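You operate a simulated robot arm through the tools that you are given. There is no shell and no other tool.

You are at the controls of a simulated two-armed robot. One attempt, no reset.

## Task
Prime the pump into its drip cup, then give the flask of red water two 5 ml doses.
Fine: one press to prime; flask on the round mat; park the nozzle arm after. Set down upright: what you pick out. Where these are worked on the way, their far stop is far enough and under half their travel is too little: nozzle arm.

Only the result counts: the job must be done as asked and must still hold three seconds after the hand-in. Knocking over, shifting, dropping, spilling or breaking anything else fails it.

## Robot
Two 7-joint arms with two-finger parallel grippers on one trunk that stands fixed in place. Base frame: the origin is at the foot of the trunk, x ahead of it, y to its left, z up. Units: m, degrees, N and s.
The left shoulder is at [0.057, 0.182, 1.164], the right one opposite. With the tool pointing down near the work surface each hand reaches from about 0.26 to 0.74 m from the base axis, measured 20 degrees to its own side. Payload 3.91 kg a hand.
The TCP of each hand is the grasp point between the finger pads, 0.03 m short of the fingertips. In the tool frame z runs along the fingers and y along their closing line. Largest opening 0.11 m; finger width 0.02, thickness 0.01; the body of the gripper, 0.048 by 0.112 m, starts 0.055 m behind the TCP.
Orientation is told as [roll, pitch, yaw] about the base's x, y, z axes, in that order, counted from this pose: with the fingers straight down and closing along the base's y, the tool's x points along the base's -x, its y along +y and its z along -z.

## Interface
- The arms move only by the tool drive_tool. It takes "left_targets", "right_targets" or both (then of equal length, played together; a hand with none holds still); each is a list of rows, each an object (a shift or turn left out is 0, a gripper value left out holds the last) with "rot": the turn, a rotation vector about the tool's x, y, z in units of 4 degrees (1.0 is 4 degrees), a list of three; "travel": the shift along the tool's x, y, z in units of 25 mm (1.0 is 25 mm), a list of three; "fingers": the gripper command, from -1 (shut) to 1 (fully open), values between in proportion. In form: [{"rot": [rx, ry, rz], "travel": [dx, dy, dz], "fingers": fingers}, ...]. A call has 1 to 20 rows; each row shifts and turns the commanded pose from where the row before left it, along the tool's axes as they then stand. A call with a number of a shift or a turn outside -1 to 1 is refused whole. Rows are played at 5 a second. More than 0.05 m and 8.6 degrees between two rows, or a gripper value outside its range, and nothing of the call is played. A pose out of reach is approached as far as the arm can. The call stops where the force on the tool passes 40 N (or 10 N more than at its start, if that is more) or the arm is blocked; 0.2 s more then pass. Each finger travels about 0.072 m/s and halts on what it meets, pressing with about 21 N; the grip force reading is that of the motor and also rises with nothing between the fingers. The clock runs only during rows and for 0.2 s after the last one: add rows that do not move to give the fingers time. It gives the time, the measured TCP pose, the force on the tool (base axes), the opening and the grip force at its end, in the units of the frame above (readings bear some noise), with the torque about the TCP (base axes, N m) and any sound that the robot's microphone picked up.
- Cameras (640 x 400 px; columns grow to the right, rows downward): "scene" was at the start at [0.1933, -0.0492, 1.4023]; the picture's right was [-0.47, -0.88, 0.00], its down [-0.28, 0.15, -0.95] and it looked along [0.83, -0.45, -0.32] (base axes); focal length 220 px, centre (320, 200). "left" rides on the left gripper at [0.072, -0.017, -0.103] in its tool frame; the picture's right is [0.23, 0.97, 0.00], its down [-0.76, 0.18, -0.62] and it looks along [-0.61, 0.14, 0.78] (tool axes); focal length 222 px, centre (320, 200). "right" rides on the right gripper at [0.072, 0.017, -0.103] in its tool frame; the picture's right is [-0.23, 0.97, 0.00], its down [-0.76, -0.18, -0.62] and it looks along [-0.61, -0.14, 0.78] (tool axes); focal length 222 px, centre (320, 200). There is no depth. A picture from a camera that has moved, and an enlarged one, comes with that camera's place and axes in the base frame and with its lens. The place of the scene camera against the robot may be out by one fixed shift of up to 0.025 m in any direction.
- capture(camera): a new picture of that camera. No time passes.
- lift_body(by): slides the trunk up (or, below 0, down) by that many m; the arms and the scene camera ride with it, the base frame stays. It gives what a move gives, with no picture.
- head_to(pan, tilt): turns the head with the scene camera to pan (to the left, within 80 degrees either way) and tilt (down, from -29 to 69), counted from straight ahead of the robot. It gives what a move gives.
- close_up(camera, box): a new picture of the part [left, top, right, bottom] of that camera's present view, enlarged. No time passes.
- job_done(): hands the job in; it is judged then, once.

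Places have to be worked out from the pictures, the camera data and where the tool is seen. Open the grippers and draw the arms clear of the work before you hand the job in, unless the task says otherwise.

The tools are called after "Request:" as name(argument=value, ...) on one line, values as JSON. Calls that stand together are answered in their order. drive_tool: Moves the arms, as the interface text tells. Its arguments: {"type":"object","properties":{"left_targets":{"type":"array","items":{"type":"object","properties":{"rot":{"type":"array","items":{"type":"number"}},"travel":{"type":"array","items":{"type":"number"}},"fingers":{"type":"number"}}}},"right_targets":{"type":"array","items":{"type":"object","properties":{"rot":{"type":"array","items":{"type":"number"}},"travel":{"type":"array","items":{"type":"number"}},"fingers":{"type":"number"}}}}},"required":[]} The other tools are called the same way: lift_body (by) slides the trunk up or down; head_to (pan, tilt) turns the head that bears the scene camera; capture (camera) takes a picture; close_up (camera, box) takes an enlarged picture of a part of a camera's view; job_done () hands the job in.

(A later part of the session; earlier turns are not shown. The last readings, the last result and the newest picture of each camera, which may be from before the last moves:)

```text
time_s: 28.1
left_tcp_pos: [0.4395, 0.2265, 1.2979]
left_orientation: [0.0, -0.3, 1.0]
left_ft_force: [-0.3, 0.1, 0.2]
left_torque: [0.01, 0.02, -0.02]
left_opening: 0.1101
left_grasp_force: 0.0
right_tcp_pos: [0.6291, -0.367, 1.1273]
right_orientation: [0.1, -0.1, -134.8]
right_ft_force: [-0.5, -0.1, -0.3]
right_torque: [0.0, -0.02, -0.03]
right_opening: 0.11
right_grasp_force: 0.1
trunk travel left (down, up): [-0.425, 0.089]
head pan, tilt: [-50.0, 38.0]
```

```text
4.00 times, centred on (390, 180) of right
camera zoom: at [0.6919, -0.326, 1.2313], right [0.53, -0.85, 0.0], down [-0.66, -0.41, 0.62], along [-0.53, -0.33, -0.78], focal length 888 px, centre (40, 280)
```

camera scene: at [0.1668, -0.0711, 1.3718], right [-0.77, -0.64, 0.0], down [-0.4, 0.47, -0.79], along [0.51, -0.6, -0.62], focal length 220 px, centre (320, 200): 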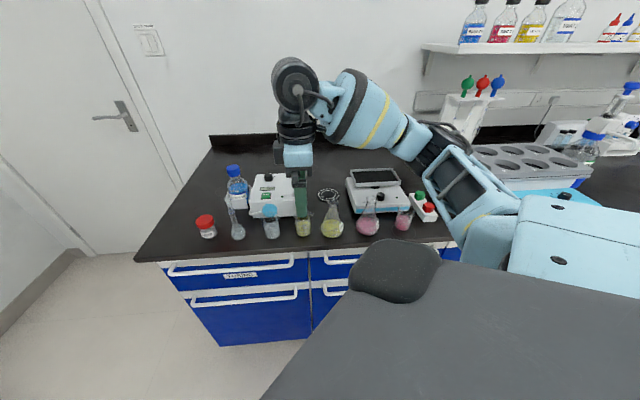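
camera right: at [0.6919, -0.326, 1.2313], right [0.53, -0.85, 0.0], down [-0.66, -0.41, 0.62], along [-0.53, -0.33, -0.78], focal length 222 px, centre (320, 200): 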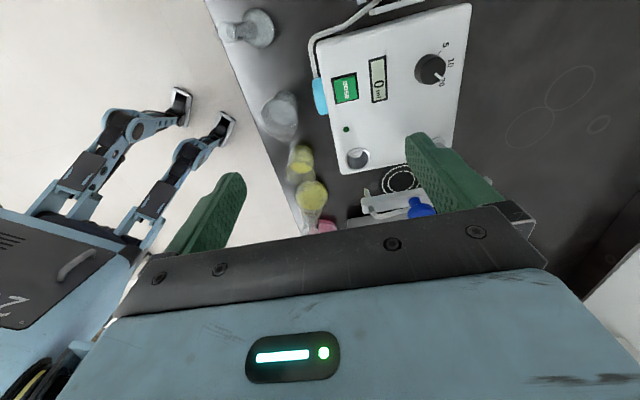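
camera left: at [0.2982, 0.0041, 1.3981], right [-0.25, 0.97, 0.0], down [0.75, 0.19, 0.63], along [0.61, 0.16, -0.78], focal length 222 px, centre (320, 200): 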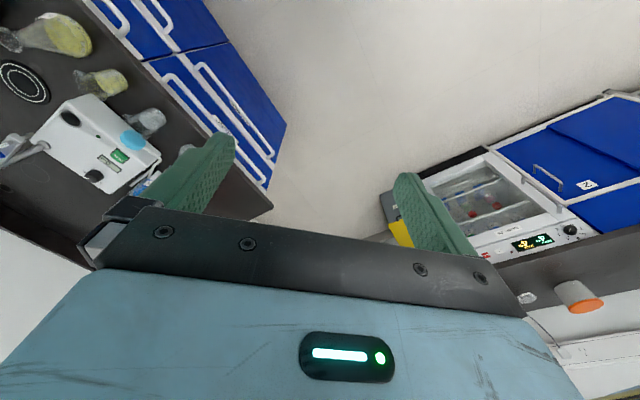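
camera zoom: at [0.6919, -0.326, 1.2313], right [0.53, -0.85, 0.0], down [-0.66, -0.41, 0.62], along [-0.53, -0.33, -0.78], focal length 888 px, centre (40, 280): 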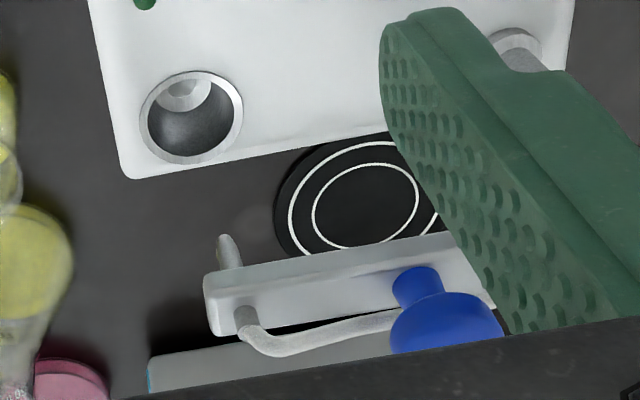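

The knob pointer is clearly at 20, and the 5 mark lies 90 degrees counter-clockwise from it. Measured along b:
- Beaker back rim: 0.666.
- Bulb face: 0.694, centred on r -0.180, z 0.895.

A tall volumetric flask at r -0.27 would foul my wrist camera. So I back off the hand in b and lean it 25 degrees away from that flask, still high up.

Request:
drive_tool(right_targets=[{"travel": [-0.13, -0.823, 0]}, {"travel": [-0.13, -0.823, 0]}, {"travel": [-0.13, -0.823, 0]}, {"travel": [-0.13, -0.823, 0]}, {"rot": [0, 0.893, 0]}, {"rot": [0, 0.893, 0]}, {"rot": [0, 0.893, 0]}, {"rot": [0, 0.893, 0]}, {"rot": [0, 0.893, 0]}, {"rot": [0, 0.893, 0]}, {"rot": [0, 0.893, 0]}, {}])

Request:
capture(camera="right")

Request:
capture(camera="scene")

```text
time_s: 30.7
left_tcp_pos: [0.4396, 0.2271, 1.2977]
left_orientation: [-0.2, -0.3, 1.0]
left_ft_force: [-0.7, 0.2, -0.7]
left_torque: [0.0, -0.02, 0.01]
left_opening: 0.1099
left_grasp_force: 0.0
right_tcp_pos: [0.5605, -0.3165, 1.1283]
right_orientation: [0.0, 25.0, -134.8]
right_ft_force: [0.3, 0.2, 0.5]
right_torque: [0.01, -0.02, 0.01]
right_opening: 0.1101
right_grasp_force: 0.0
trunk travel left (down, up): [-0.425, 0.089]
head pan, tilt: [-50.0, 38.0]
```

```text
taken
camera right: at [0.5887, -0.3124, 1.2533], right [0.55, -0.83, -0.1], down [-0.8, -0.55, 0.24], along [-0.25, -0.06, -0.97], focal length 222 px, centre (320, 200)
```

right: 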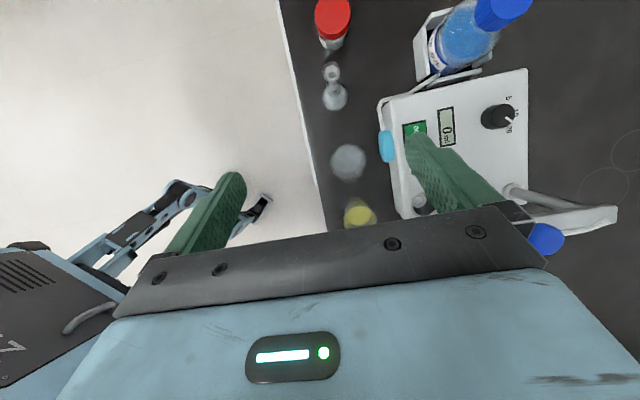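

```text
taken
camera scene: at [0.1668, -0.071, 1.3718], right [-0.77, -0.64, 0.0], down [-0.4, 0.47, -0.79], along [0.51, -0.6, -0.62], focal length 220 px, centre (320, 200)
```

scene: 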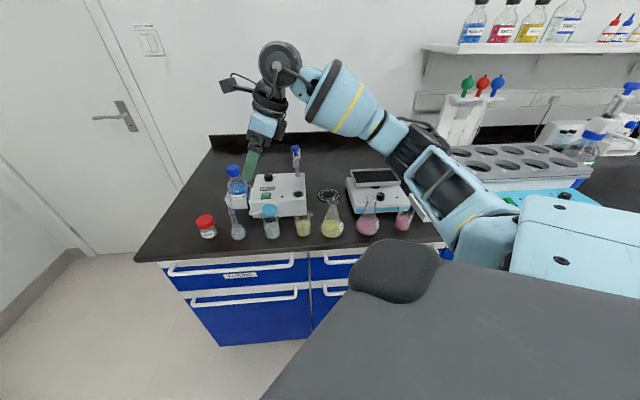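

The tilted pose is reached and the camera now looks almost straight down on the bulb and beaker. I zoom in to confirm their positions.

Request:
close_up(camera="right", box=[310, 60, 430, 235])

Request:
close_up(camera="right", box=[320, 110, 420, 190])

```text
2.29 times, centred on (370, 148) of right
camera zoom: at [0.5887, -0.3124, 1.2533], right [0.55, -0.83, -0.1], down [-0.8, -0.55, 0.24], along [-0.25, -0.06, -0.97], focal length 508 px, centre (206, 320)
```

zoom: 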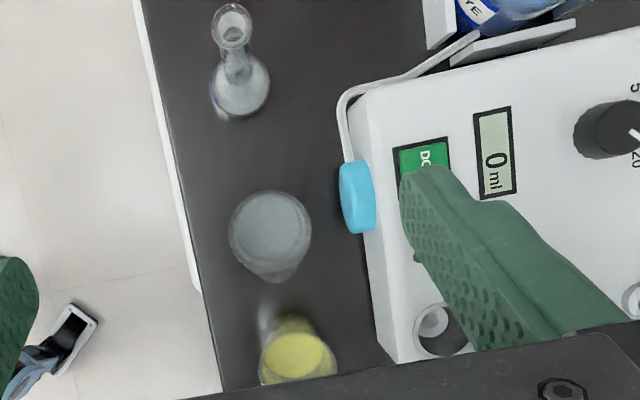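

```text
5.00 times, centred on (370, 150) of right
camera zoom: at [0.5887, -0.3124, 1.2533], right [0.55, -0.83, -0.1], down [-0.8, -0.55, 0.24], along [-0.25, -0.06, -0.97], focal length 1111 px, centre (70, 450)
```

zoom: 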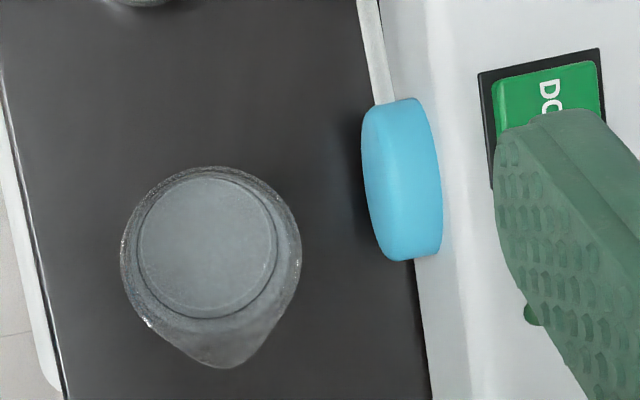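

Both views agree: beaker rim at about b 0.669 and bulb face at about 0.695, with my rear finger hanging at 0.676 to 0.686 between them. I descend in stages, first to fingertips at about z 0.95.

Request:
drive_tool(right_targets=[{"travel": [-0.367, 0, 0.786]}, {"travel": [-0.367, 0, 0.786]}, {"travel": [-0.367, 0, 0.786]}, {"travel": [-0.367, 0, 0.786]}, {"travel": [-0.367, 0, 0.786]}, {"travel": [-0.367, 0, 0.786]}, {"travel": [-0.367, 0, 0.786]}, {}])

Request:
capture(camera="right")

Request:
close_up(camera="scene", box=[220, 130, 320, 245])

```text
time_s: 32.5
left_tcp_pos: [0.4394, 0.2262, 1.2991]
left_orientation: [-0.2, -0.3, 1.0]
left_ft_force: [0.8, -0.2, 0.6]
left_torque: [-0.01, 0.01, -0.01]
left_opening: 0.1098
left_grasp_force: 0.0
right_tcp_pos: [0.561, -0.3165, 0.976]
right_orientation: [-0.1, 25.0, -134.8]
right_ft_force: [-0.1, 0.0, 0.1]
right_torque: [0.01, -0.03, 0.04]
right_opening: 0.1099
right_grasp_force: 0.0
trunk travel left (down, up): [-0.425, 0.089]
head pan, tilt: [-50.0, 38.0]
```

```text
taken
camera right: at [0.5886, -0.3128, 1.1], right [0.55, -0.83, -0.1], down [-0.8, -0.55, 0.24], along [-0.26, -0.06, -0.97], focal length 222 px, centre (320, 200)
```

right: 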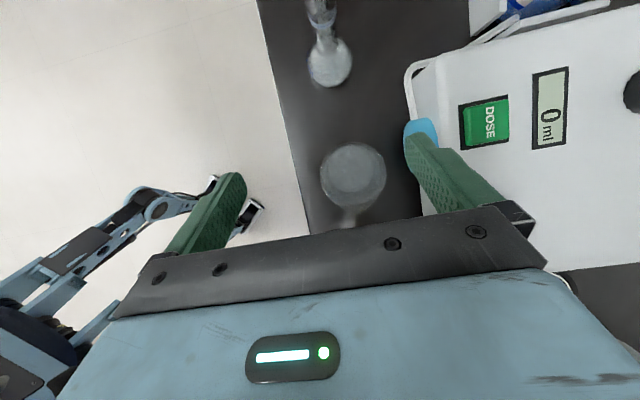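

```text
3.48 times, centred on (270, 188) of scene
camera zoom: at [0.1665, -0.0711, 1.3718], right [-0.77, -0.64, 0.0], down [-0.4, 0.47, -0.79], along [0.51, -0.6, -0.62], focal length 764 px, centre (494, 244)
```

zoom: 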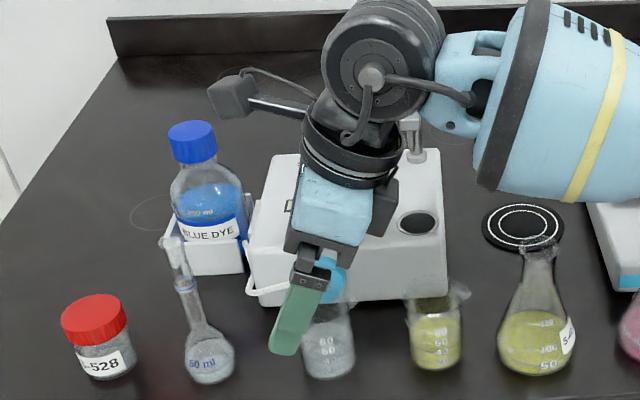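

The rear finger hangs over the gap beside the bulb, with the wrist well in front of the nozzle. I zoom in once more before the last descent.

Request:
close_up(camera="right", box=[310, 80, 470, 220])

Request:
close_up(camera="right", box=[280, 0, 400, 100])

```text
2.86 times, centred on (390, 150) of right
camera zoom: at [0.5886, -0.3128, 1.1], right [0.55, -0.83, -0.1], down [-0.8, -0.55, 0.24], along [-0.26, -0.06, -0.97], focal length 635 px, centre (120, 343)
```

zoom: 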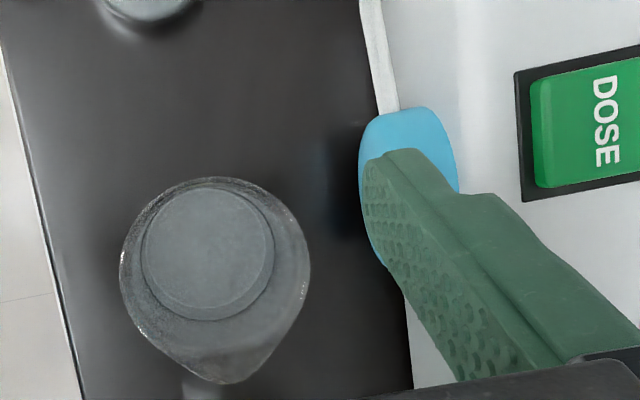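

```text
4.00 times, centred on (340, 50) of right
camera zoom: at [0.5886, -0.3128, 1.1], right [0.55, -0.83, -0.1], down [-0.8, -0.55, 0.24], along [-0.26, -0.06, -0.97], focal length 888 px, centre (240, 800)
```

zoom: 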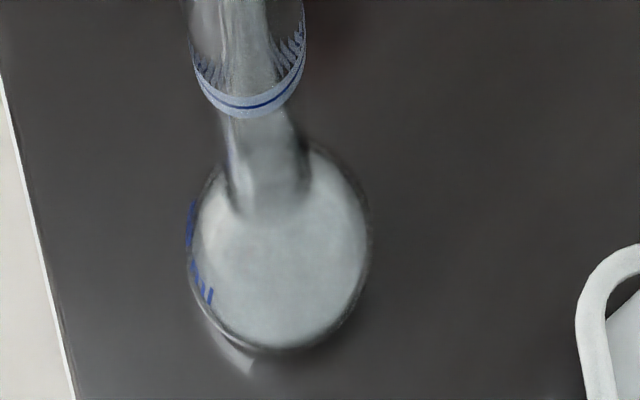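

Finger faces are at b 0.677 and 0.687, with the beaker rim at 0.669 and the bulb face at 0.694, so both sides have about 7 to 8 mm. I descend the last 65 mm.

Request:
drive_tool(right_targets=[{"travel": [-0.273, 0, 0.586]}, {"travel": [-0.273, 0, 0.586]}, {"travel": [-0.273, 0, 0.586]}, {"travel": [-0.273, 0, 0.586]}, {}])

Request:
close_up(camera="right", box=[310, 60, 470, 220])

Request:
close_up(camera="scene", box=[220, 150, 320, 245])

```text
time_s: 33.7
left_tcp_pos: [0.4393, 0.2263, 1.2985]
left_orientation: [-0.1, -0.3, 1.0]
left_ft_force: [0.0, 0.2, -0.3]
left_torque: [0.01, -0.01, -0.01]
left_opening: 0.11
left_grasp_force: 0.1
right_tcp_pos: [0.5619, -0.3166, 0.9116]
right_orientation: [0.0, 25.0, -134.8]
right_ft_force: [-0.3, -1.1, -0.4]
right_torque: [-0.02, 0.0, -0.04]
right_opening: 0.11
right_grasp_force: 0.0
trunk travel left (down, up): [-0.425, 0.089]
head pan, tilt: [-50.0, 38.0]
```

```text
2.50 times, centred on (390, 140) of right
camera zoom: at [0.5885, -0.3137, 1.0369], right [0.55, -0.83, -0.1], down [-0.8, -0.55, 0.24], along [-0.26, -0.06, -0.97], focal length 555 px, centre (145, 350)
```

zoom: 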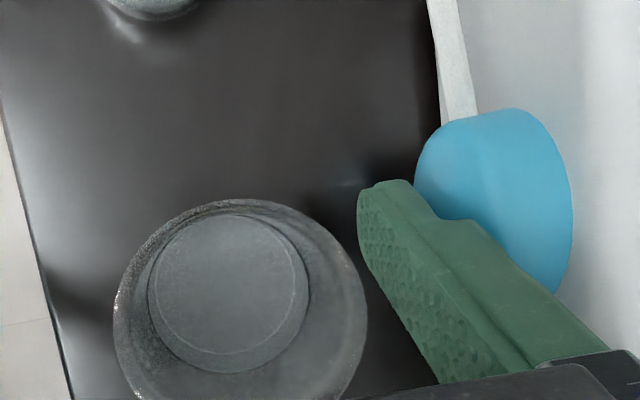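

```text
4.21 times, centred on (270, 198) of scene
camera zoom: at [0.1666, -0.0711, 1.3718], right [-0.77, -0.64, 0.0], down [-0.4, 0.47, -0.79], along [0.51, -0.6, -0.62], focal length 925 px, centre (530, 210)
```

zoom: 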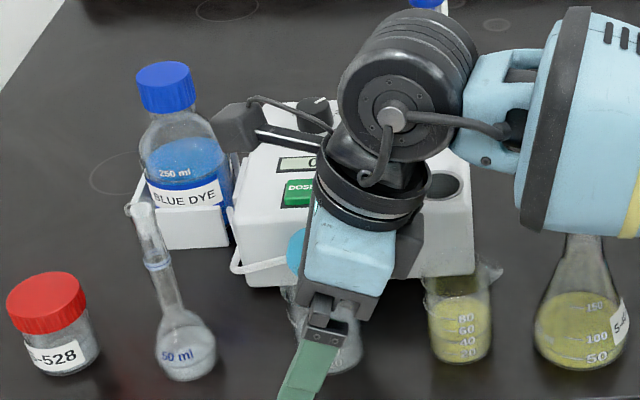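

The rear finger stands beside the bulb, clear of the beaker. I push slowly along +b in 2 mm steps and watch the force and sound.

Request:
drive_tool(right_targets=[{"travel": [0, 0.08, 0]}, {"travel": [0, 0.08, 0]}, {"travel": [0, 0.08, 0]}, {"travel": [0, 0.08, 0]}, {}])

Request:
close_up(camera="right", box=[310, 60, 470, 220])

```text
time_s: 34.9
left_tcp_pos: [0.4383, 0.2273, 1.297]
left_orientation: [-0.2, -0.2, 1.0]
left_ft_force: [0.2, -0.5, 0.1]
left_torque: [0.01, -0.02, 0.03]
left_opening: 0.1099
left_grasp_force: 0.1
right_tcp_pos: [0.5646, -0.3224, 0.9126]
right_orientation: [-0.1, 25.0, -134.7]
right_ft_force: [-9.5, 8.8, -0.6]
right_torque: [0.02, -0.02, -0.18]
right_opening: 0.1037
right_grasp_force: 0.0
trunk travel left (down, up): [-0.425, 0.089]
head pan, tilt: [-50.0, 38.0]
```

```text
2.50 times, centred on (390, 140) of right
camera zoom: at [0.5929, -0.3177, 1.0369], right [0.55, -0.83, -0.1], down [-0.8, -0.55, 0.24], along [-0.26, -0.06, -0.96], focal length 555 px, centre (145, 350)
```

zoom: 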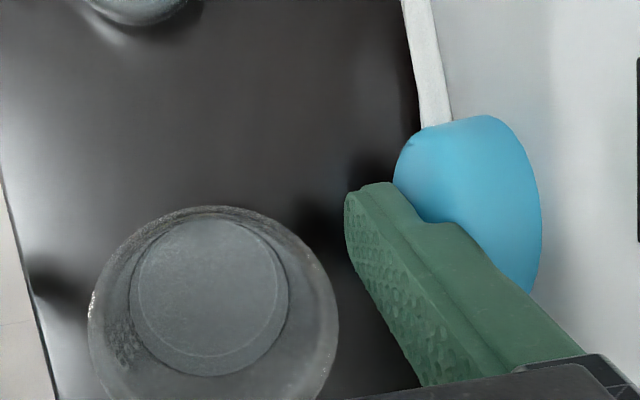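

The finger touches the bulb with about 13 N, and the gripper yields a little (opening 0.104). I push on another few millimetres and watch whether the bulb goes in.

Request:
drive_tool(right_targets=[{"travel": [0, 0.08, 0], "fingers": 1}, {"travel": [0, 0.08, 0]}, {"travel": [0, 0.08, 0]}, {}])

Request:
close_up(camera="right", box=[310, 60, 470, 220])

```text
time_s: 35.9
left_tcp_pos: [0.4375, 0.2273, 1.2992]
left_orientation: [-0.2, -0.4, 1.0]
left_ft_force: [-0.6, -0.4, 0.5]
left_torque: [0.0, 0.0, -0.03]
left_opening: 0.1098
left_grasp_force: 0.1
right_tcp_pos: [0.5684, -0.3245, 0.9122]
right_orientation: [-0.1, 24.9, -134.8]
right_ft_force: [-22.3, 15.4, -2.0]
right_torque: [0.07, -0.01, -0.75]
right_opening: 0.0966
right_grasp_force: 0.1
trunk travel left (down, up): [-0.425, 0.089]
head pan, tilt: [-50.0, 38.0]
```

```text
2.50 times, centred on (390, 140) of right
camera zoom: at [0.5957, -0.3202, 1.037], right [0.55, -0.83, -0.1], down [-0.8, -0.55, 0.24], along [-0.26, -0.06, -0.96], focal length 555 px, centre (145, 350)
```

zoom: 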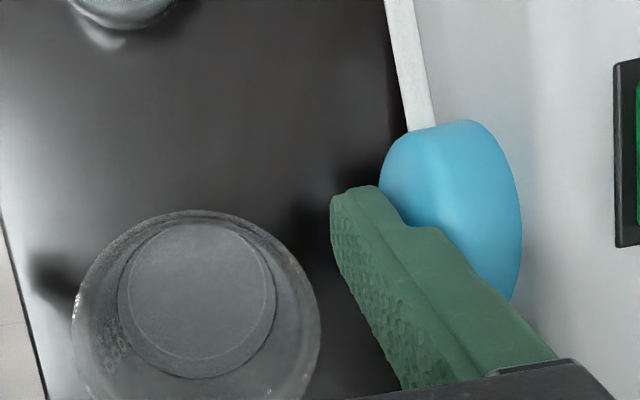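

At 27 N the blue disc has not moved at all and nothing sounded. It is a fixed peristaltic pump head with the tube running into it, not a button. That makes priming a press of the DOSE button with the nozzle over the cup. I back the finger off and retreat upward.

Request:
drive_tool(right_targets=[{"travel": [0, -0.19, 0]}, {"travel": [0, -0.19, 0]}, {"travel": [0, -0.18, 0]}, {}, {"travel": [0.273, 0, -0.586]}, {"travel": [0.273, 0, -0.586]}, {"travel": [0.273, 0, -0.586]}, {"travel": [0.273, 0, -0.586]}, {"travel": [0.367, 0, -0.786]}, {"travel": [0.367, 0, -0.786]}, {"travel": [0.367, 0, -0.786]}, {"travel": [0.367, 0, -0.786]}, {"travel": [0.367, 0, -0.786]}, {"travel": [0.367, 0, -0.786]}, {"travel": [0.367, 0, -0.786]}, {}])

Request:
capture(camera="right")

Request:
close_up(camera="right", box=[360, 60, 540, 220])

Request:
close_up(camera="right", box=[310, 60, 430, 235])

```text
time_s: 39.3
left_tcp_pos: [0.4394, 0.2259, 1.2989]
left_orientation: [-0.1, -0.3, 1.0]
left_ft_force: [-1.1, 0.4, -0.1]
left_torque: [-0.02, 0.0, 0.02]
left_opening: 0.1101
left_grasp_force: 0.1
right_tcp_pos: [0.5613, -0.3175, 1.1287]
right_orientation: [0.0, 24.9, -134.7]
right_ft_force: [-0.2, 0.0, 0.8]
right_torque: [0.0, -0.01, 0.01]
right_opening: 0.11
right_grasp_force: 0.0
trunk travel left (down, up): [-0.425, 0.089]
head pan, tilt: [-50.0, 38.0]
```

```text
taken
camera right: at [0.589, -0.313, 1.2531], right [0.55, -0.83, -0.1], down [-0.8, -0.55, 0.24], along [-0.26, -0.06, -0.97], focal length 222 px, centre (320, 200)
```

right: 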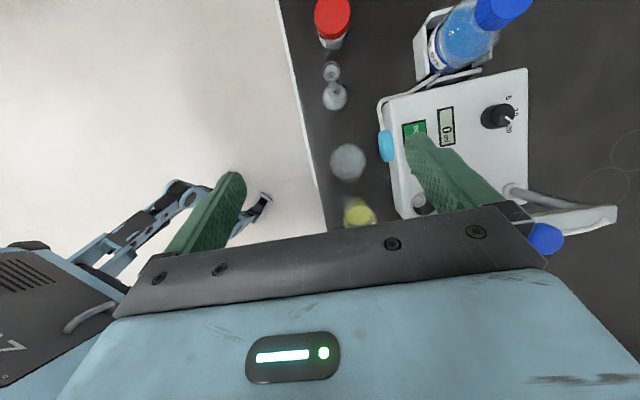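

```text
2.50 times, centred on (450, 140) of right
camera zoom: at [0.589, -0.313, 1.2531], right [0.55, -0.83, -0.1], down [-0.8, -0.55, 0.24], along [-0.26, -0.06, -0.97], focal length 555 px, centre (-5, 350)
```

zoom: 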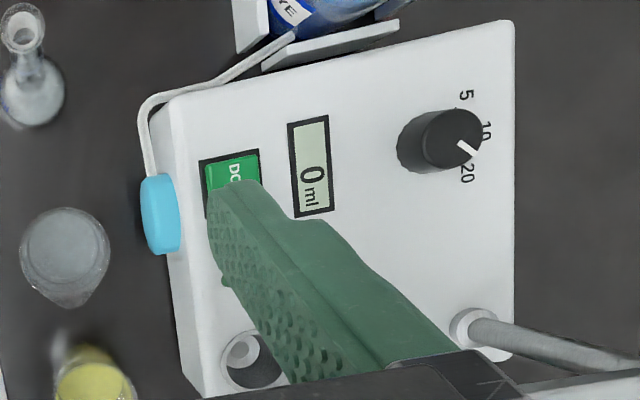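

```text
2.29 times, centred on (370, 148) of right
camera zoom: at [0.589, -0.313, 1.2531], right [0.55, -0.83, -0.1], down [-0.8, -0.55, 0.24], along [-0.26, -0.06, -0.97], focal length 508 px, centre (206, 320)
```

zoom: 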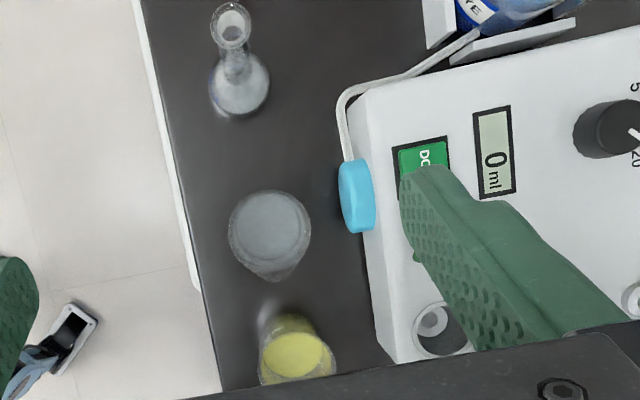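

Everything stands exactly as before and the display still shows 0 ml. I will set the knob to 5 first, so that the priming press is small. I straighten the hand and yaw it back toward -50 for gripping the knob at about (0.723, -0.457).

Request:
drive_tool(right_targets=[{"rot": [0, -0.893, 0]}, {"rot": [0, -0.893, 0]}, {"rot": [0, -0.893, 0]}, {"rot": [0, -0.893, 0]}, {"rot": [0, -0.893, 0]}, {"rot": [0, -0.893, 0]}, {"rot": [0, -0.893, 0]}, {"rot": [0, 0, -0.98]}, {"rot": [0, 0, -0.98]}, {"rot": [0, 0, -0.98]}, {"rot": [0, 0, -0.98]}, {"rot": [0, 0, -0.98]}, {"rot": [0, 0, -0.98]}, {"rot": [0, 0, -0.98]}, {"rot": [0, 0, -0.98]}, {"rot": [0, 0, -0.98]}, {"rot": [0, 0, -0.98]}, {"rot": [0, 0, -0.98]}, {"rot": [0, 0, -0.98]}, {"rot": [0, 0, -0.98]}])

Request:
drive_tool(right_targets=[{"rot": [0, 0, -0.936]}, {"rot": [0, 0, -0.936]}, {"rot": [0, 0, -0.936]}, {"rot": [0, 0, -0.936]}, {"rot": [0, 0, -0.936]}, {"rot": [0, 0, -0.936]}, {"rot": [0, 0, -0.936]}, {"rot": [0, 0, -0.936]}, {"rot": [0, 0, -0.936]}, {"rot": [0, -0.9, 0]}, {"rot": [0, -0.9, 0]}, {"rot": [0, -0.9, 0]}, {"rot": [0, -0.9, 0]}, {"rot": [0, -0.9, 0]}, {"rot": [0, -0.9, 0]}, {"rot": [0, -0.9, 0]}, {}])

```text
time_s: 43.5
left_tcp_pos: [0.4387, 0.2258, 1.2977]
left_orientation: [0.0, -0.3, 1.0]
left_ft_force: [0.4, -0.3, 0.1]
left_torque: [-0.01, 0.03, 0.0]
left_opening: 0.1098
left_grasp_force: 0.1
right_tcp_pos: [0.5602, -0.3176, 1.1278]
right_orientation: [0.0, -0.1, -83.8]
right_ft_force: [0.3, 0.0, -1.1]
right_torque: [0.02, -0.01, -0.03]
right_opening: 0.1102
right_grasp_force: 0.0
trunk travel left (down, up): [-0.425, 0.089]
head pan, tilt: [-50.0, 38.0]
```

```text
time_s: 47.1
left_tcp_pos: [0.4402, 0.227, 1.2986]
left_orientation: [-0.1, -0.2, 1.0]
left_ft_force: [0.0, -0.2, 0.0]
left_torque: [0.01, -0.01, 0.01]
left_opening: 0.11
left_grasp_force: 0.0
right_tcp_pos: [0.5601, -0.3172, 1.1275]
right_orientation: [-0.1, -25.3, -50.1]
right_ft_force: [-1.0, -0.3, -0.8]
right_torque: [0.02, 0.02, -0.02]
right_opening: 0.1099
right_grasp_force: 0.0
trunk travel left (down, up): [-0.425, 0.089]
head pan, tilt: [-50.0, 38.0]
```

Orientation is now pitch -25, yaw -50. I move to hover above the knob with the fingers half closed, keeping clear of the dye bottle.

Request:
drive_tool(right_targets=[{"travel": [-0.685, 0.157, 0.754], "fingers": 0.09}, {"travel": [-0.685, 0.157, 0.754]}, {"travel": [-0.685, 0.157, 0.754]}, {"travel": [-0.685, 0.157, 0.754]}, {"travel": [-0.685, 0.157, 0.754]}, {"travel": [-0.685, 0.157, 0.754]}, {"travel": [-0.685, 0.157, 0.754]}, {"travel": [-0.685, 0.157, 0.754]}, {"travel": [-0.685, 0.157, 0.754]}, {}])

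Request:
capture(camera="right")

Request:
capture(camera="scene")

```text
time_s: 49.3
left_tcp_pos: [0.4388, 0.2259, 1.2985]
left_orientation: [-0.1, -0.4, 1.0]
left_ft_force: [-0.8, 0.2, 0.3]
left_torque: [0.01, -0.01, 0.0]
left_opening: 0.1103
left_grasp_force: 0.1
right_tcp_pos: [0.7212, -0.4571, 1.0381]
right_orientation: [0.0, -25.2, -50.2]
right_ft_force: [-0.1, -0.4, -0.5]
right_torque: [-0.01, -0.01, -0.02]
right_opening: 0.0599
right_grasp_force: 0.1
trunk travel left (down, up): [-0.425, 0.089]
head pan, tilt: [-50.0, 38.0]
```

```text
taken
camera right: at [0.6645, -0.3613, 1.1009], right [0.88, 0.47, 0.1], down [0.13, -0.44, 0.89], along [0.46, -0.77, -0.45], focal length 222 px, centre (320, 200)
```

right: 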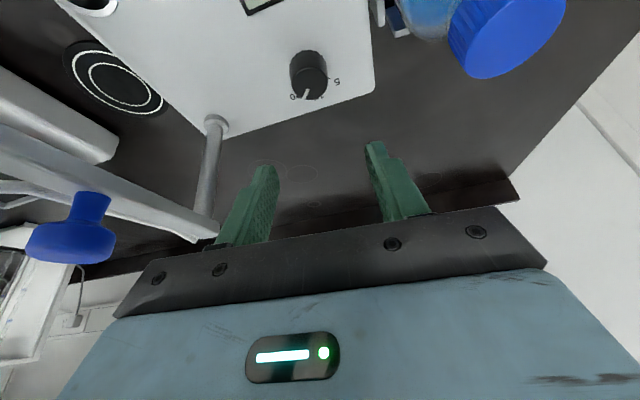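

```text
taken
camera scene: at [0.1662, -0.0714, 1.3719], right [-0.77, -0.64, 0.0], down [-0.4, 0.47, -0.79], along [0.51, -0.6, -0.62], focal length 220 px, centre (320, 200)
```

scene: 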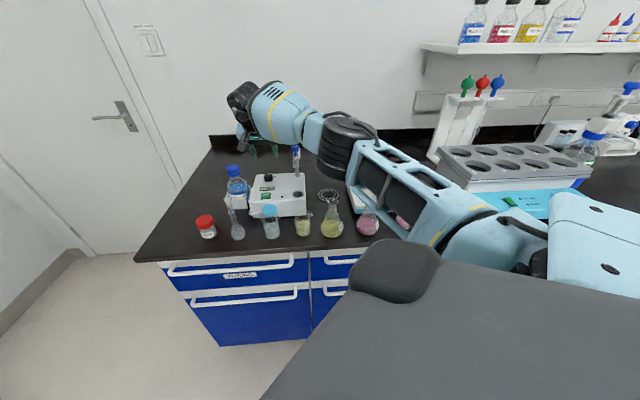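

The hand hovers over the knob without reach problems, and the elbow is well above the glassware. I zoom on the knob to check the alignment before going down.

Request:
close_up(camera="right", box=[260, 30, 360, 110])

Request:
close_up(camera="scene", box=[210, 70, 410, 250])

```text
5.00 times, centred on (310, 70) of right
camera zoom: at [0.6645, -0.3613, 1.1009], right [0.88, 0.47, 0.1], down [0.13, -0.44, 0.89], along [0.46, -0.77, -0.45], focal length 1111 px, centre (370, 850)
```

zoom: 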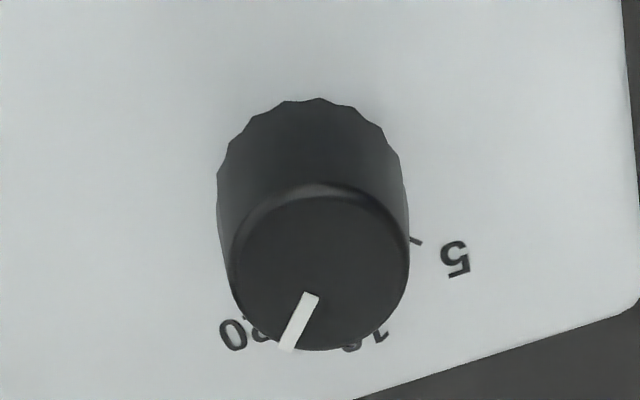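

```text
2.22 times, centred on (310, 160) of scene
camera zoom: at [0.1662, -0.0714, 1.3719], right [-0.77, -0.64, 0.0], down [-0.4, 0.47, -0.79], along [0.51, -0.6, -0.62], focal length 488 px, centre (342, 289)
```

zoom: 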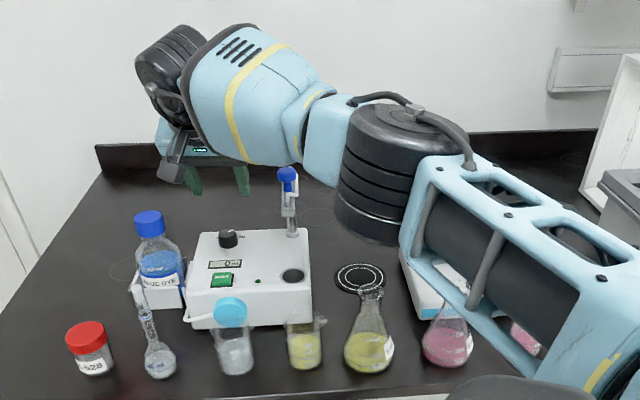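

The knob checks out at (0.7243, -0.4563). Going straight down, though, my forearm would pass within about 1 cm of the nozzle handle. I raise the trunk first so the forearm comes in from higher, then look again.

Request:
lift_body(by=0.085)

Request:
drive_tool(right_targets=[{"travel": [0.36, 0, 0.76]}, {"travel": [0.36, 0, 0.76]}, {"travel": [0.36, 0, 0.76]}, {"travel": [0.36, 0, 0.76]}, {}])

Request:
capture(camera="scene")

Request:
capture(camera="right")

```text
time_s: 50.5
left_tcp_pos: [0.4409, 0.2266, 1.3809]
left_orientation: [0.0, 0.0, 1.1]
left_ft_force: [0.3, 0.2, 0.4]
left_torque: [0.01, 0.01, 0.0]
left_opening: 0.1098
left_grasp_force: 0.1
right_tcp_pos: [0.6971, -0.4575, 1.2668]
right_orientation: [10.6, -32.3, -55.3]
right_ft_force: [0.6, 0.1, -0.3]
right_torque: [-0.01, -0.02, -0.03]
right_opening: 0.0601
right_grasp_force: 0.0
trunk travel left (down, up): [-0.51, 0.004]
head pan, tilt: [-50.0, 38.0]
```

```text
time_s: 51.7
left_tcp_pos: [0.4393, 0.2258, 1.3831]
left_orientation: [-0.1, -0.3, 0.9]
left_ft_force: [-0.6, 0.2, -0.6]
left_torque: [0.0, -0.03, -0.03]
left_opening: 0.1101
left_grasp_force: 0.0
right_tcp_pos: [0.7131, -0.4567, 1.1882]
right_orientation: [10.8, -32.4, -55.5]
right_ft_force: [0.8, -0.3, 0.1]
right_torque: [-0.01, 0.02, 0.03]
right_opening: 0.06
right_grasp_force: 0.0
trunk travel left (down, up): [-0.51, 0.004]
head pan, tilt: [-50.0, 38.0]
```

```text
taken
camera scene: at [0.0801, -0.0712, 1.472], right [-0.77, -0.64, 0.0], down [-0.4, 0.47, -0.79], along [0.51, -0.6, -0.62], focal length 220 px, centre (320, 200)
```

scene: 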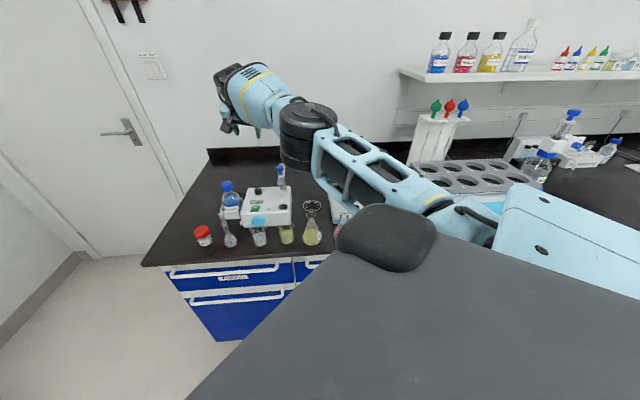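

```text
taken
camera right: at [0.6436, -0.3613, 1.2384], right [0.84, 0.46, 0.28], down [-0.05, -0.44, 0.9], along [0.54, -0.77, -0.35], focal length 222 px, centre (320, 200)
```

right: 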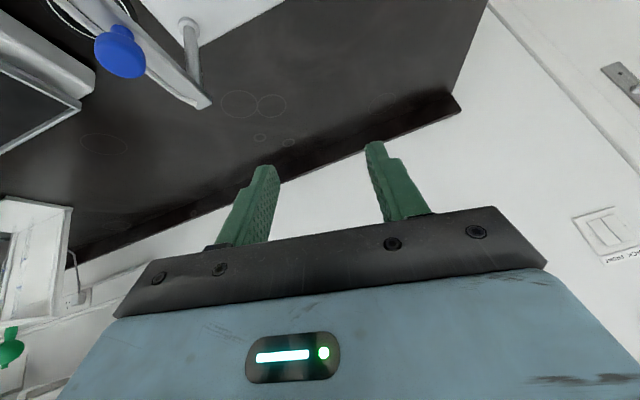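

The lift also carried the trunk back in x, which pushed the right hand off to an odd pose, so raising the trunk does not help here. I lower it again and check where the hand ends up.

Request:
lift_body(by=-0.085)

Request:
capture(camera="scene")

Request:
capture(camera="right")

Request:
capture(camera="left")

```text
time_s: 52.9
left_tcp_pos: [0.438, 0.2266, 1.2978]
left_orientation: [-0.1, -0.4, 1.1]
left_ft_force: [-0.3, -0.7, -0.1]
left_torque: [-0.02, -0.01, 0.01]
left_opening: 0.1099
left_grasp_force: 0.1
right_tcp_pos: [0.7122, -0.4563, 1.1043]
right_orientation: [10.9, -32.5, -55.4]
right_ft_force: [-0.6, 0.0, -0.8]
right_torque: [-0.02, 0.0, -0.01]
right_opening: 0.06
right_grasp_force: 0.0
trunk travel left (down, up): [-0.425, 0.089]
head pan, tilt: [-50.0, 38.0]
```

```text
taken
camera scene: at [0.166, -0.0709, 1.3719], right [-0.77, -0.64, 0.0], down [-0.4, 0.47, -0.79], along [0.51, -0.6, -0.62], focal length 220 px, centre (320, 200)
```

scene: 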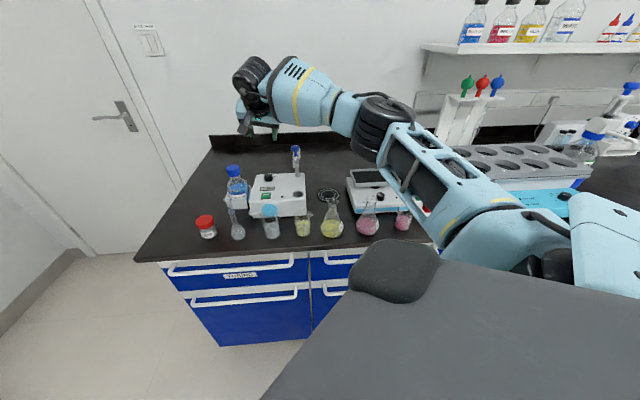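

```text
taken
camera right: at [0.6431, -0.3607, 1.1543], right [0.84, 0.47, 0.28], down [-0.05, -0.44, 0.9], along [0.54, -0.77, -0.34], focal length 222 px, centre (320, 200)
```

right: 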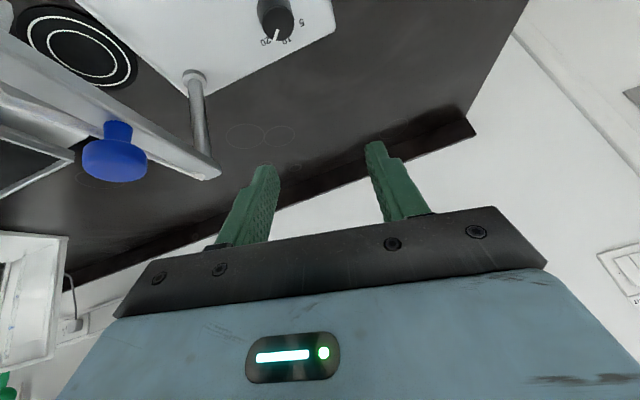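

```text
taken
camera left: at [0.3664, 0.2077, 1.4018], right [-0.25, 0.97, 0.0], down [0.75, 0.19, 0.63], along [0.61, 0.15, -0.78], focal length 222 px, centre (320, 200)
```

left: 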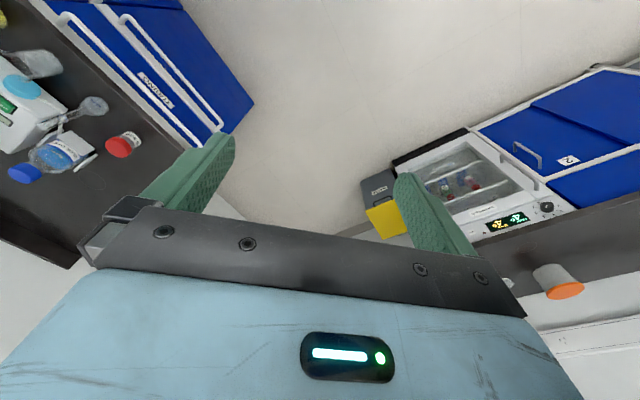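

The hand is back at (0.712, -0.456, 1.104). A side view would help judge clearances, so I turn the left hand to use its camera as an observer from the left of the pump. At the same time I level the right hand's roll.

Request:
drive_tool(left_targets=[{"rot": [0, 0, 1]}, {"rot": [0, 0, 1]}, {"rot": [0, 0, 1]}, {"rot": [0, 0, 1]}, {"rot": [0, 0, 1]}, {"rot": [0, 0, 1]}, {"rot": [0, 0, 1]}, {"rot": [0, 0, 1]}, {"rot": [0, 0, 1]}, {"rot": [0, 0, 1]}, {"rot": [0, 0, 1]}, {"rot": [0, 0, 1]}, {"rot": [0, 0, 1]}, {"rot": [0, 0, 1]}, {"rot": [0, 0, 1]}, {"rot": [0, 0, 1]}, {"rot": [0, 0, 1]}, {"rot": [0, 0, 1]}, {"rot": [0, 0, 1]}, {"rot": [0, 0, 1]}])

Request:
drive_tool(left_targets=[{"rot": [0, -0.94, 0]}, {"rot": [0, -0.94, 0]}, {"rot": [0, -0.94, 0]}, {"rot": [0, -0.94, 0]}, {"rot": [0, -0.94, 0]}, {"rot": [0, -0.94, 0]}, {"rot": [0, -0.94, 0]}, {"rot": [0, -0.94, 0]}], right_targets=[{"rot": [0.69, 0.66, -0.33]}, {"rot": [0.69, 0.66, -0.33]}, {"rot": [0.69, 0.66, -0.33]}, {}, {}, {}, {}, {}])

Request:
capture(camera="left")

```text
time_s: 57.1
left_tcp_pos: [0.3531, 0.1591, 1.2447]
left_orientation: [0.3, -0.3, -78.9]
left_ft_force: [-0.5, 0.0, -0.1]
left_torque: [0.01, -0.01, 0.0]
left_opening: 0.11
left_grasp_force: 0.0
left hand out of reach, approached as far as the arm can: row 13, 14, 15, 16, 17, 18, 19, 20
right_tcp_pos: [0.7116, -0.4562, 1.1028]
right_orientation: [10.8, -32.3, -55.4]
right_ft_force: [-0.1, -0.4, 0.6]
right_torque: [0.01, 0.01, 0.01]
right_opening: 0.0599
right_grasp_force: 0.1
trunk travel left (down, up): [-0.425, 0.089]
head pan, tilt: [-50.0, 38.0]
```

```text
time_s: 58.9
left_tcp_pos: [0.3545, 0.1578, 1.2454]
left_orientation: [0.3, -30.3, -79.1]
left_ft_force: [-0.2, -0.1, 0.5]
left_torque: [0.0, -0.02, 0.0]
left_opening: 0.11
left_grasp_force: 0.0
right_tcp_pos: [0.7124, -0.4558, 1.1031]
right_orientation: [-0.1, -24.8, -50.1]
right_ft_force: [-0.5, -0.4, 1.1]
right_torque: [-0.02, 0.02, 0.02]
right_opening: 0.0599
right_grasp_force: 0.1
trunk travel left (down, up): [-0.425, 0.089]
head pan, tilt: [-50.0, 38.0]
```

```text
taken
camera left: at [0.3173, 0.2669, 1.2978], right [0.92, 0.38, -0.11], down [0.24, -0.3, 0.92], along [0.32, -0.87, -0.37], focal length 222 px, centre (320, 200)
```

left: 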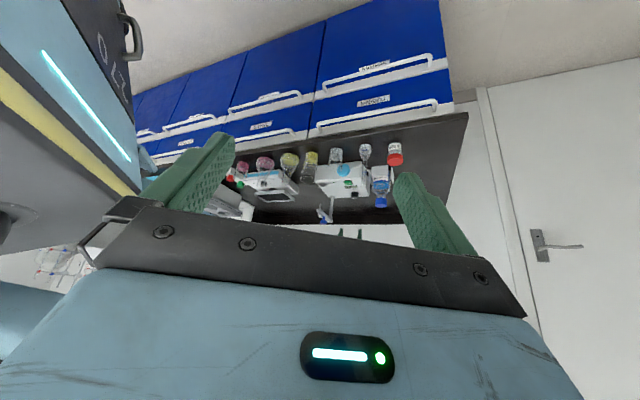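

The left camera now sees the pump from the side (upside down), but the right forearm is hidden by my own gripper. I tilt the left hand another 20 degrees.

Request:
drive_tool(left_targets=[{"rot": [0, -1, 0]}, {"rot": [0, -1, 0]}, {"rot": [0, -1, 0]}, {"rot": [0, -1, 0]}, {"rot": [0, -1, 0]}, {}])

Request:
capture(camera="left")

Request:
close_up(camera="left", box=[240, 60, 420, 220])

```text
time_s: 60.3
left_tcp_pos: [0.3544, 0.16, 1.2469]
left_orientation: [0.4, -50.3, -79.2]
left_ft_force: [0.2, 0.0, 0.8]
left_torque: [-0.03, -0.01, -0.01]
left_opening: 0.1096
left_grasp_force: 0.1
right_tcp_pos: [0.7135, -0.4573, 1.1037]
right_orientation: [0.0, -24.9, -50.1]
right_ft_force: [-0.3, 0.4, -0.9]
right_torque: [0.01, 0.01, 0.03]
right_opening: 0.0599
right_grasp_force: 0.0
trunk travel left (down, up): [-0.425, 0.089]
head pan, tilt: [-50.0, 38.0]
```

```text
taken
camera left: at [0.3152, 0.2787, 1.2555], right [0.93, 0.33, -0.17], down [0.17, 0.03, 0.98], along [0.33, -0.94, -0.03], focal length 222 px, centre (320, 200)
```

left: 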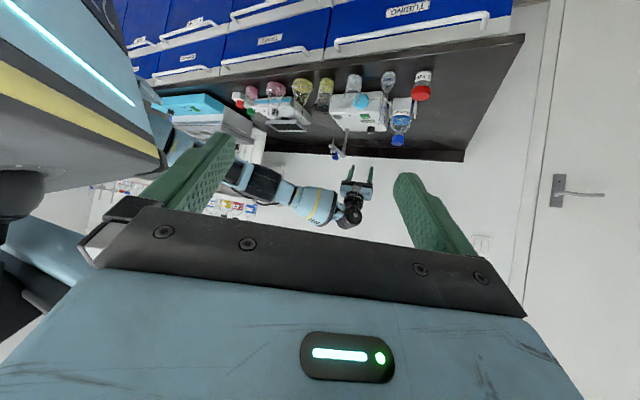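

```text
2.50 times, centred on (330, 140) of left
camera zoom: at [0.3152, 0.2787, 1.2555], right [0.93, 0.33, -0.17], down [0.17, 0.03, 0.98], along [0.33, -0.94, -0.03], focal length 555 px, centre (295, 350)
```

zoom: 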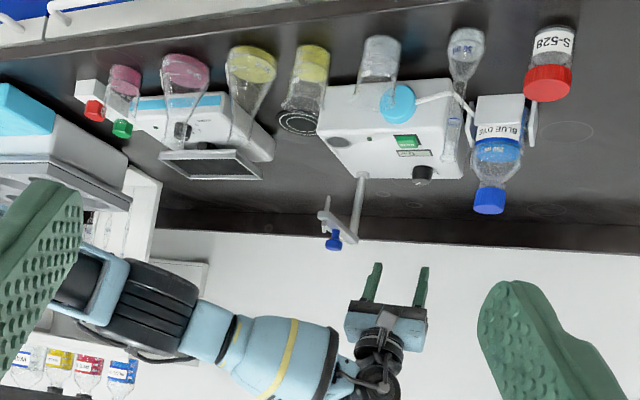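

The side view is very useful. It confirms that the forearm would come too low beside the nozzle handle at the knob, so I'll swing the nozzle arm out first and bring it back for priming. The handle's head is at (0.618, -0.497, 1.059). I raise the hand, turn it to yaw -20 and move above the handle.

Request:
drive_tool(right_targets=[{"travel": [-0.335, 0, -0.725], "fingers": -0.09}, {"travel": [-0.335, 0, -0.725]}, {"rot": [-0.395, 0, -0.85]}, {"rot": [-0.395, 0, -0.85]}, {"rot": [-0.395, 0, -0.85]}, {"rot": [-0.395, 0, -0.85]}, {"rot": [-0.395, 0, -0.85]}, {"rot": [-0.395, 0, -0.85]}, {"rot": [-0.395, 0, -0.85]}, {"rot": [-0.395, 0, -0.85]}, {"travel": [0.79, -0.695, -0.3225]}, {"travel": [0.79, -0.695, -0.3225]}, {"travel": [0.79, -0.695, -0.3225]}, {"travel": [0.79, -0.695, -0.3225]}, {}])

Request:
capture(camera="right")

Request:
close_up(camera="left", box=[240, 60, 420, 220])

```text
time_s: 63.5
left_tcp_pos: [0.356, 0.1599, 1.2448]
left_orientation: [0.2, -50.1, -79.2]
left_ft_force: [-0.8, -0.8, -0.1]
left_torque: [-0.03, -0.04, 0.03]
left_opening: 0.1102
left_grasp_force: 0.1
right_tcp_pos: [0.6079, -0.493, 1.1395]
right_orientation: [-0.2, -24.7, -20.1]
right_ft_force: [0.0, 1.1, 0.1]
right_torque: [0.0, 0.02, 0.01]
right_opening: 0.0501
right_grasp_force: 0.0
trunk travel left (down, up): [-0.425, 0.089]
head pan, tilt: [-50.0, 38.0]
```

```text
taken
camera right: at [0.5117, -0.4386, 1.2025], right [0.53, 0.84, 0.09], down [0.34, -0.31, 0.89], along [0.78, -0.44, -0.46], focal length 222 px, centre (320, 200)
```

right: 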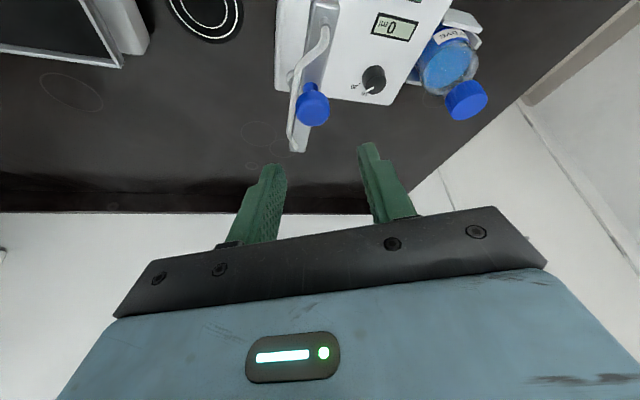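

```text
2.50 times, centred on (330, 140) of left
camera zoom: at [0.3158, 0.279, 1.2553], right [0.93, 0.33, -0.17], down [0.17, 0.03, 0.98], along [0.33, -0.94, -0.03], focal length 555 px, centre (295, 350)
```

zoom: 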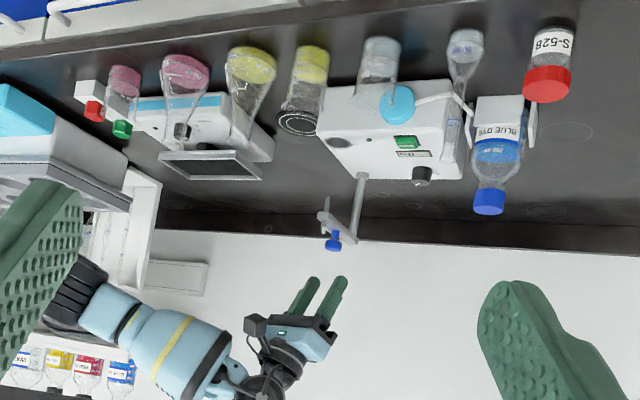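

The handle again reads (0.617, -0.496), and the fingers are aligned above it. I descend so the fingertips straddle the head just above the bar.

Request:
drive_tool(right_targets=[{"travel": [0.3, 0, 0.647]}, {"travel": [0.3, 0, 0.647]}, {"travel": [0.3, 0, 0.647]}, {}])

Request:
close_up(camera="right", box=[220, 80, 440, 240])

Request:
close_up(camera="left", box=[280, 100, 380, 190])

```text
time_s: 64.5
left_tcp_pos: [0.3558, 0.1597, 1.2458]
left_orientation: [0.4, -50.2, -79.3]
left_ft_force: [0.1, -0.3, 0.4]
left_torque: [0.02, 0.02, 0.04]
left_opening: 0.11
left_grasp_force: 0.1
right_tcp_pos: [0.6076, -0.4942, 1.0881]
right_orientation: [-0.1, -24.9, -20.1]
right_ft_force: [0.1, 0.1, 0.2]
right_torque: [0.02, 0.0, -0.03]
right_opening: 0.05
right_grasp_force: 0.1
trunk travel left (down, up): [-0.425, 0.089]
head pan, tilt: [-50.0, 38.0]
```

```text
2.50 times, centred on (330, 160) of right
camera zoom: at [0.5116, -0.4389, 1.1499], right [0.53, 0.84, 0.09], down [0.34, -0.31, 0.89], along [0.78, -0.44, -0.45], focal length 555 px, centre (295, 300)
```

zoom: 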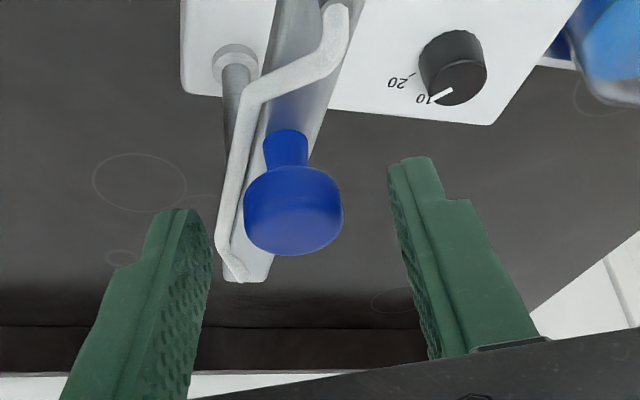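

```text
4.44 times, centred on (330, 145) of left
camera zoom: at [0.3152, 0.279, 1.2555], right [0.93, 0.33, -0.17], down [0.17, 0.03, 0.98], along [0.33, -0.94, -0.03], focal length 987 px, centre (276, 444)
```

zoom: 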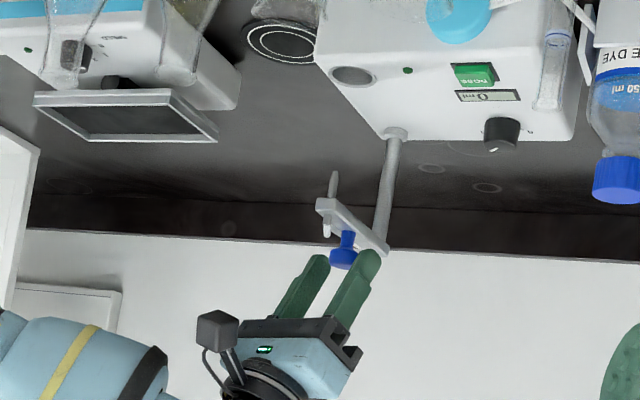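

The fingertips straddle the head with about 15 mm of overlap, as the side view shows. I close them to a loose cage (30 mm) and start swinging along the arc around the post, first 37 degrees.

Request:
drive_tool(right_targets=[{"fingers": -0.4545}, {}, {}, {"travel": [0.105, -0.312, -0.049]}, {"travel": [0.068, -0.324, -0.032]}, {"travel": [0.028, -0.332, -0.013]}, {"travel": [-0.011, -0.332, 0.005]}, {"travel": [-0.05, -0.328, 0.023]}, {}])

Request:
capture(camera="right")

Request:
close_up(camera="left", box=[280, 100, 380, 190])

```text
time_s: 66.5
left_tcp_pos: [0.3545, 0.159, 1.2452]
left_orientation: [0.5, -50.1, -79.3]
left_ft_force: [-0.3, -0.5, -0.2]
left_torque: [-0.02, -0.01, -0.02]
left_opening: 0.11
left_grasp_force: 0.1
right_tcp_pos: [0.5904, -0.53, 1.0851]
right_orientation: [-0.1, -24.8, -20.1]
right_ft_force: [0.0, 0.4, 0.6]
right_torque: [0.01, 0.02, 0.0]
right_opening: 0.0301
right_grasp_force: 0.1
trunk travel left (down, up): [-0.425, 0.089]
head pan, tilt: [-50.0, 38.0]
```

```text
taken
camera right: at [0.4938, -0.4756, 1.1487], right [0.53, 0.84, 0.09], down [0.34, -0.31, 0.89], along [0.78, -0.44, -0.45], focal length 222 px, centre (320, 200)
```

right: 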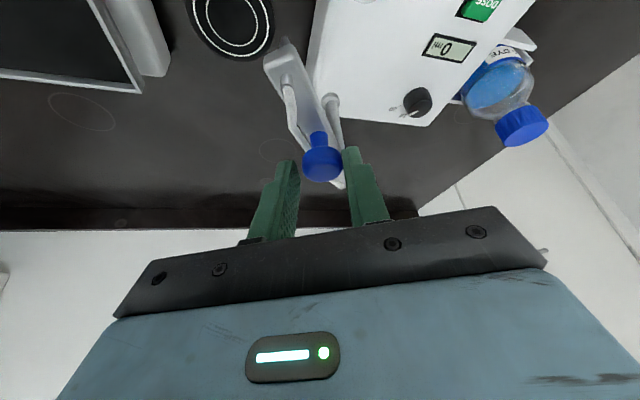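

```text
4.44 times, centred on (330, 145) of left
camera zoom: at [0.3154, 0.2788, 1.2555], right [0.93, 0.33, -0.17], down [0.17, 0.03, 0.98], along [0.33, -0.94, -0.03], focal length 987 px, centre (276, 444)
```

zoom: 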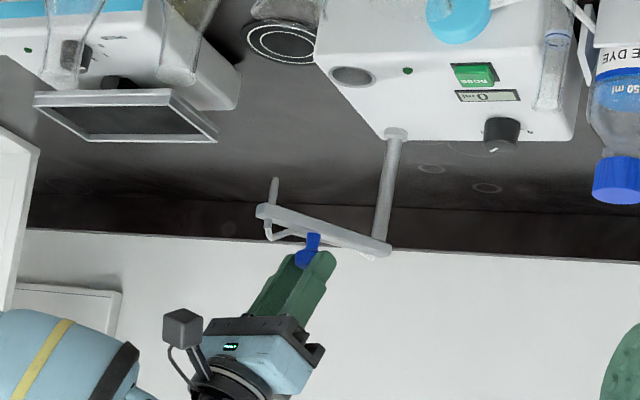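

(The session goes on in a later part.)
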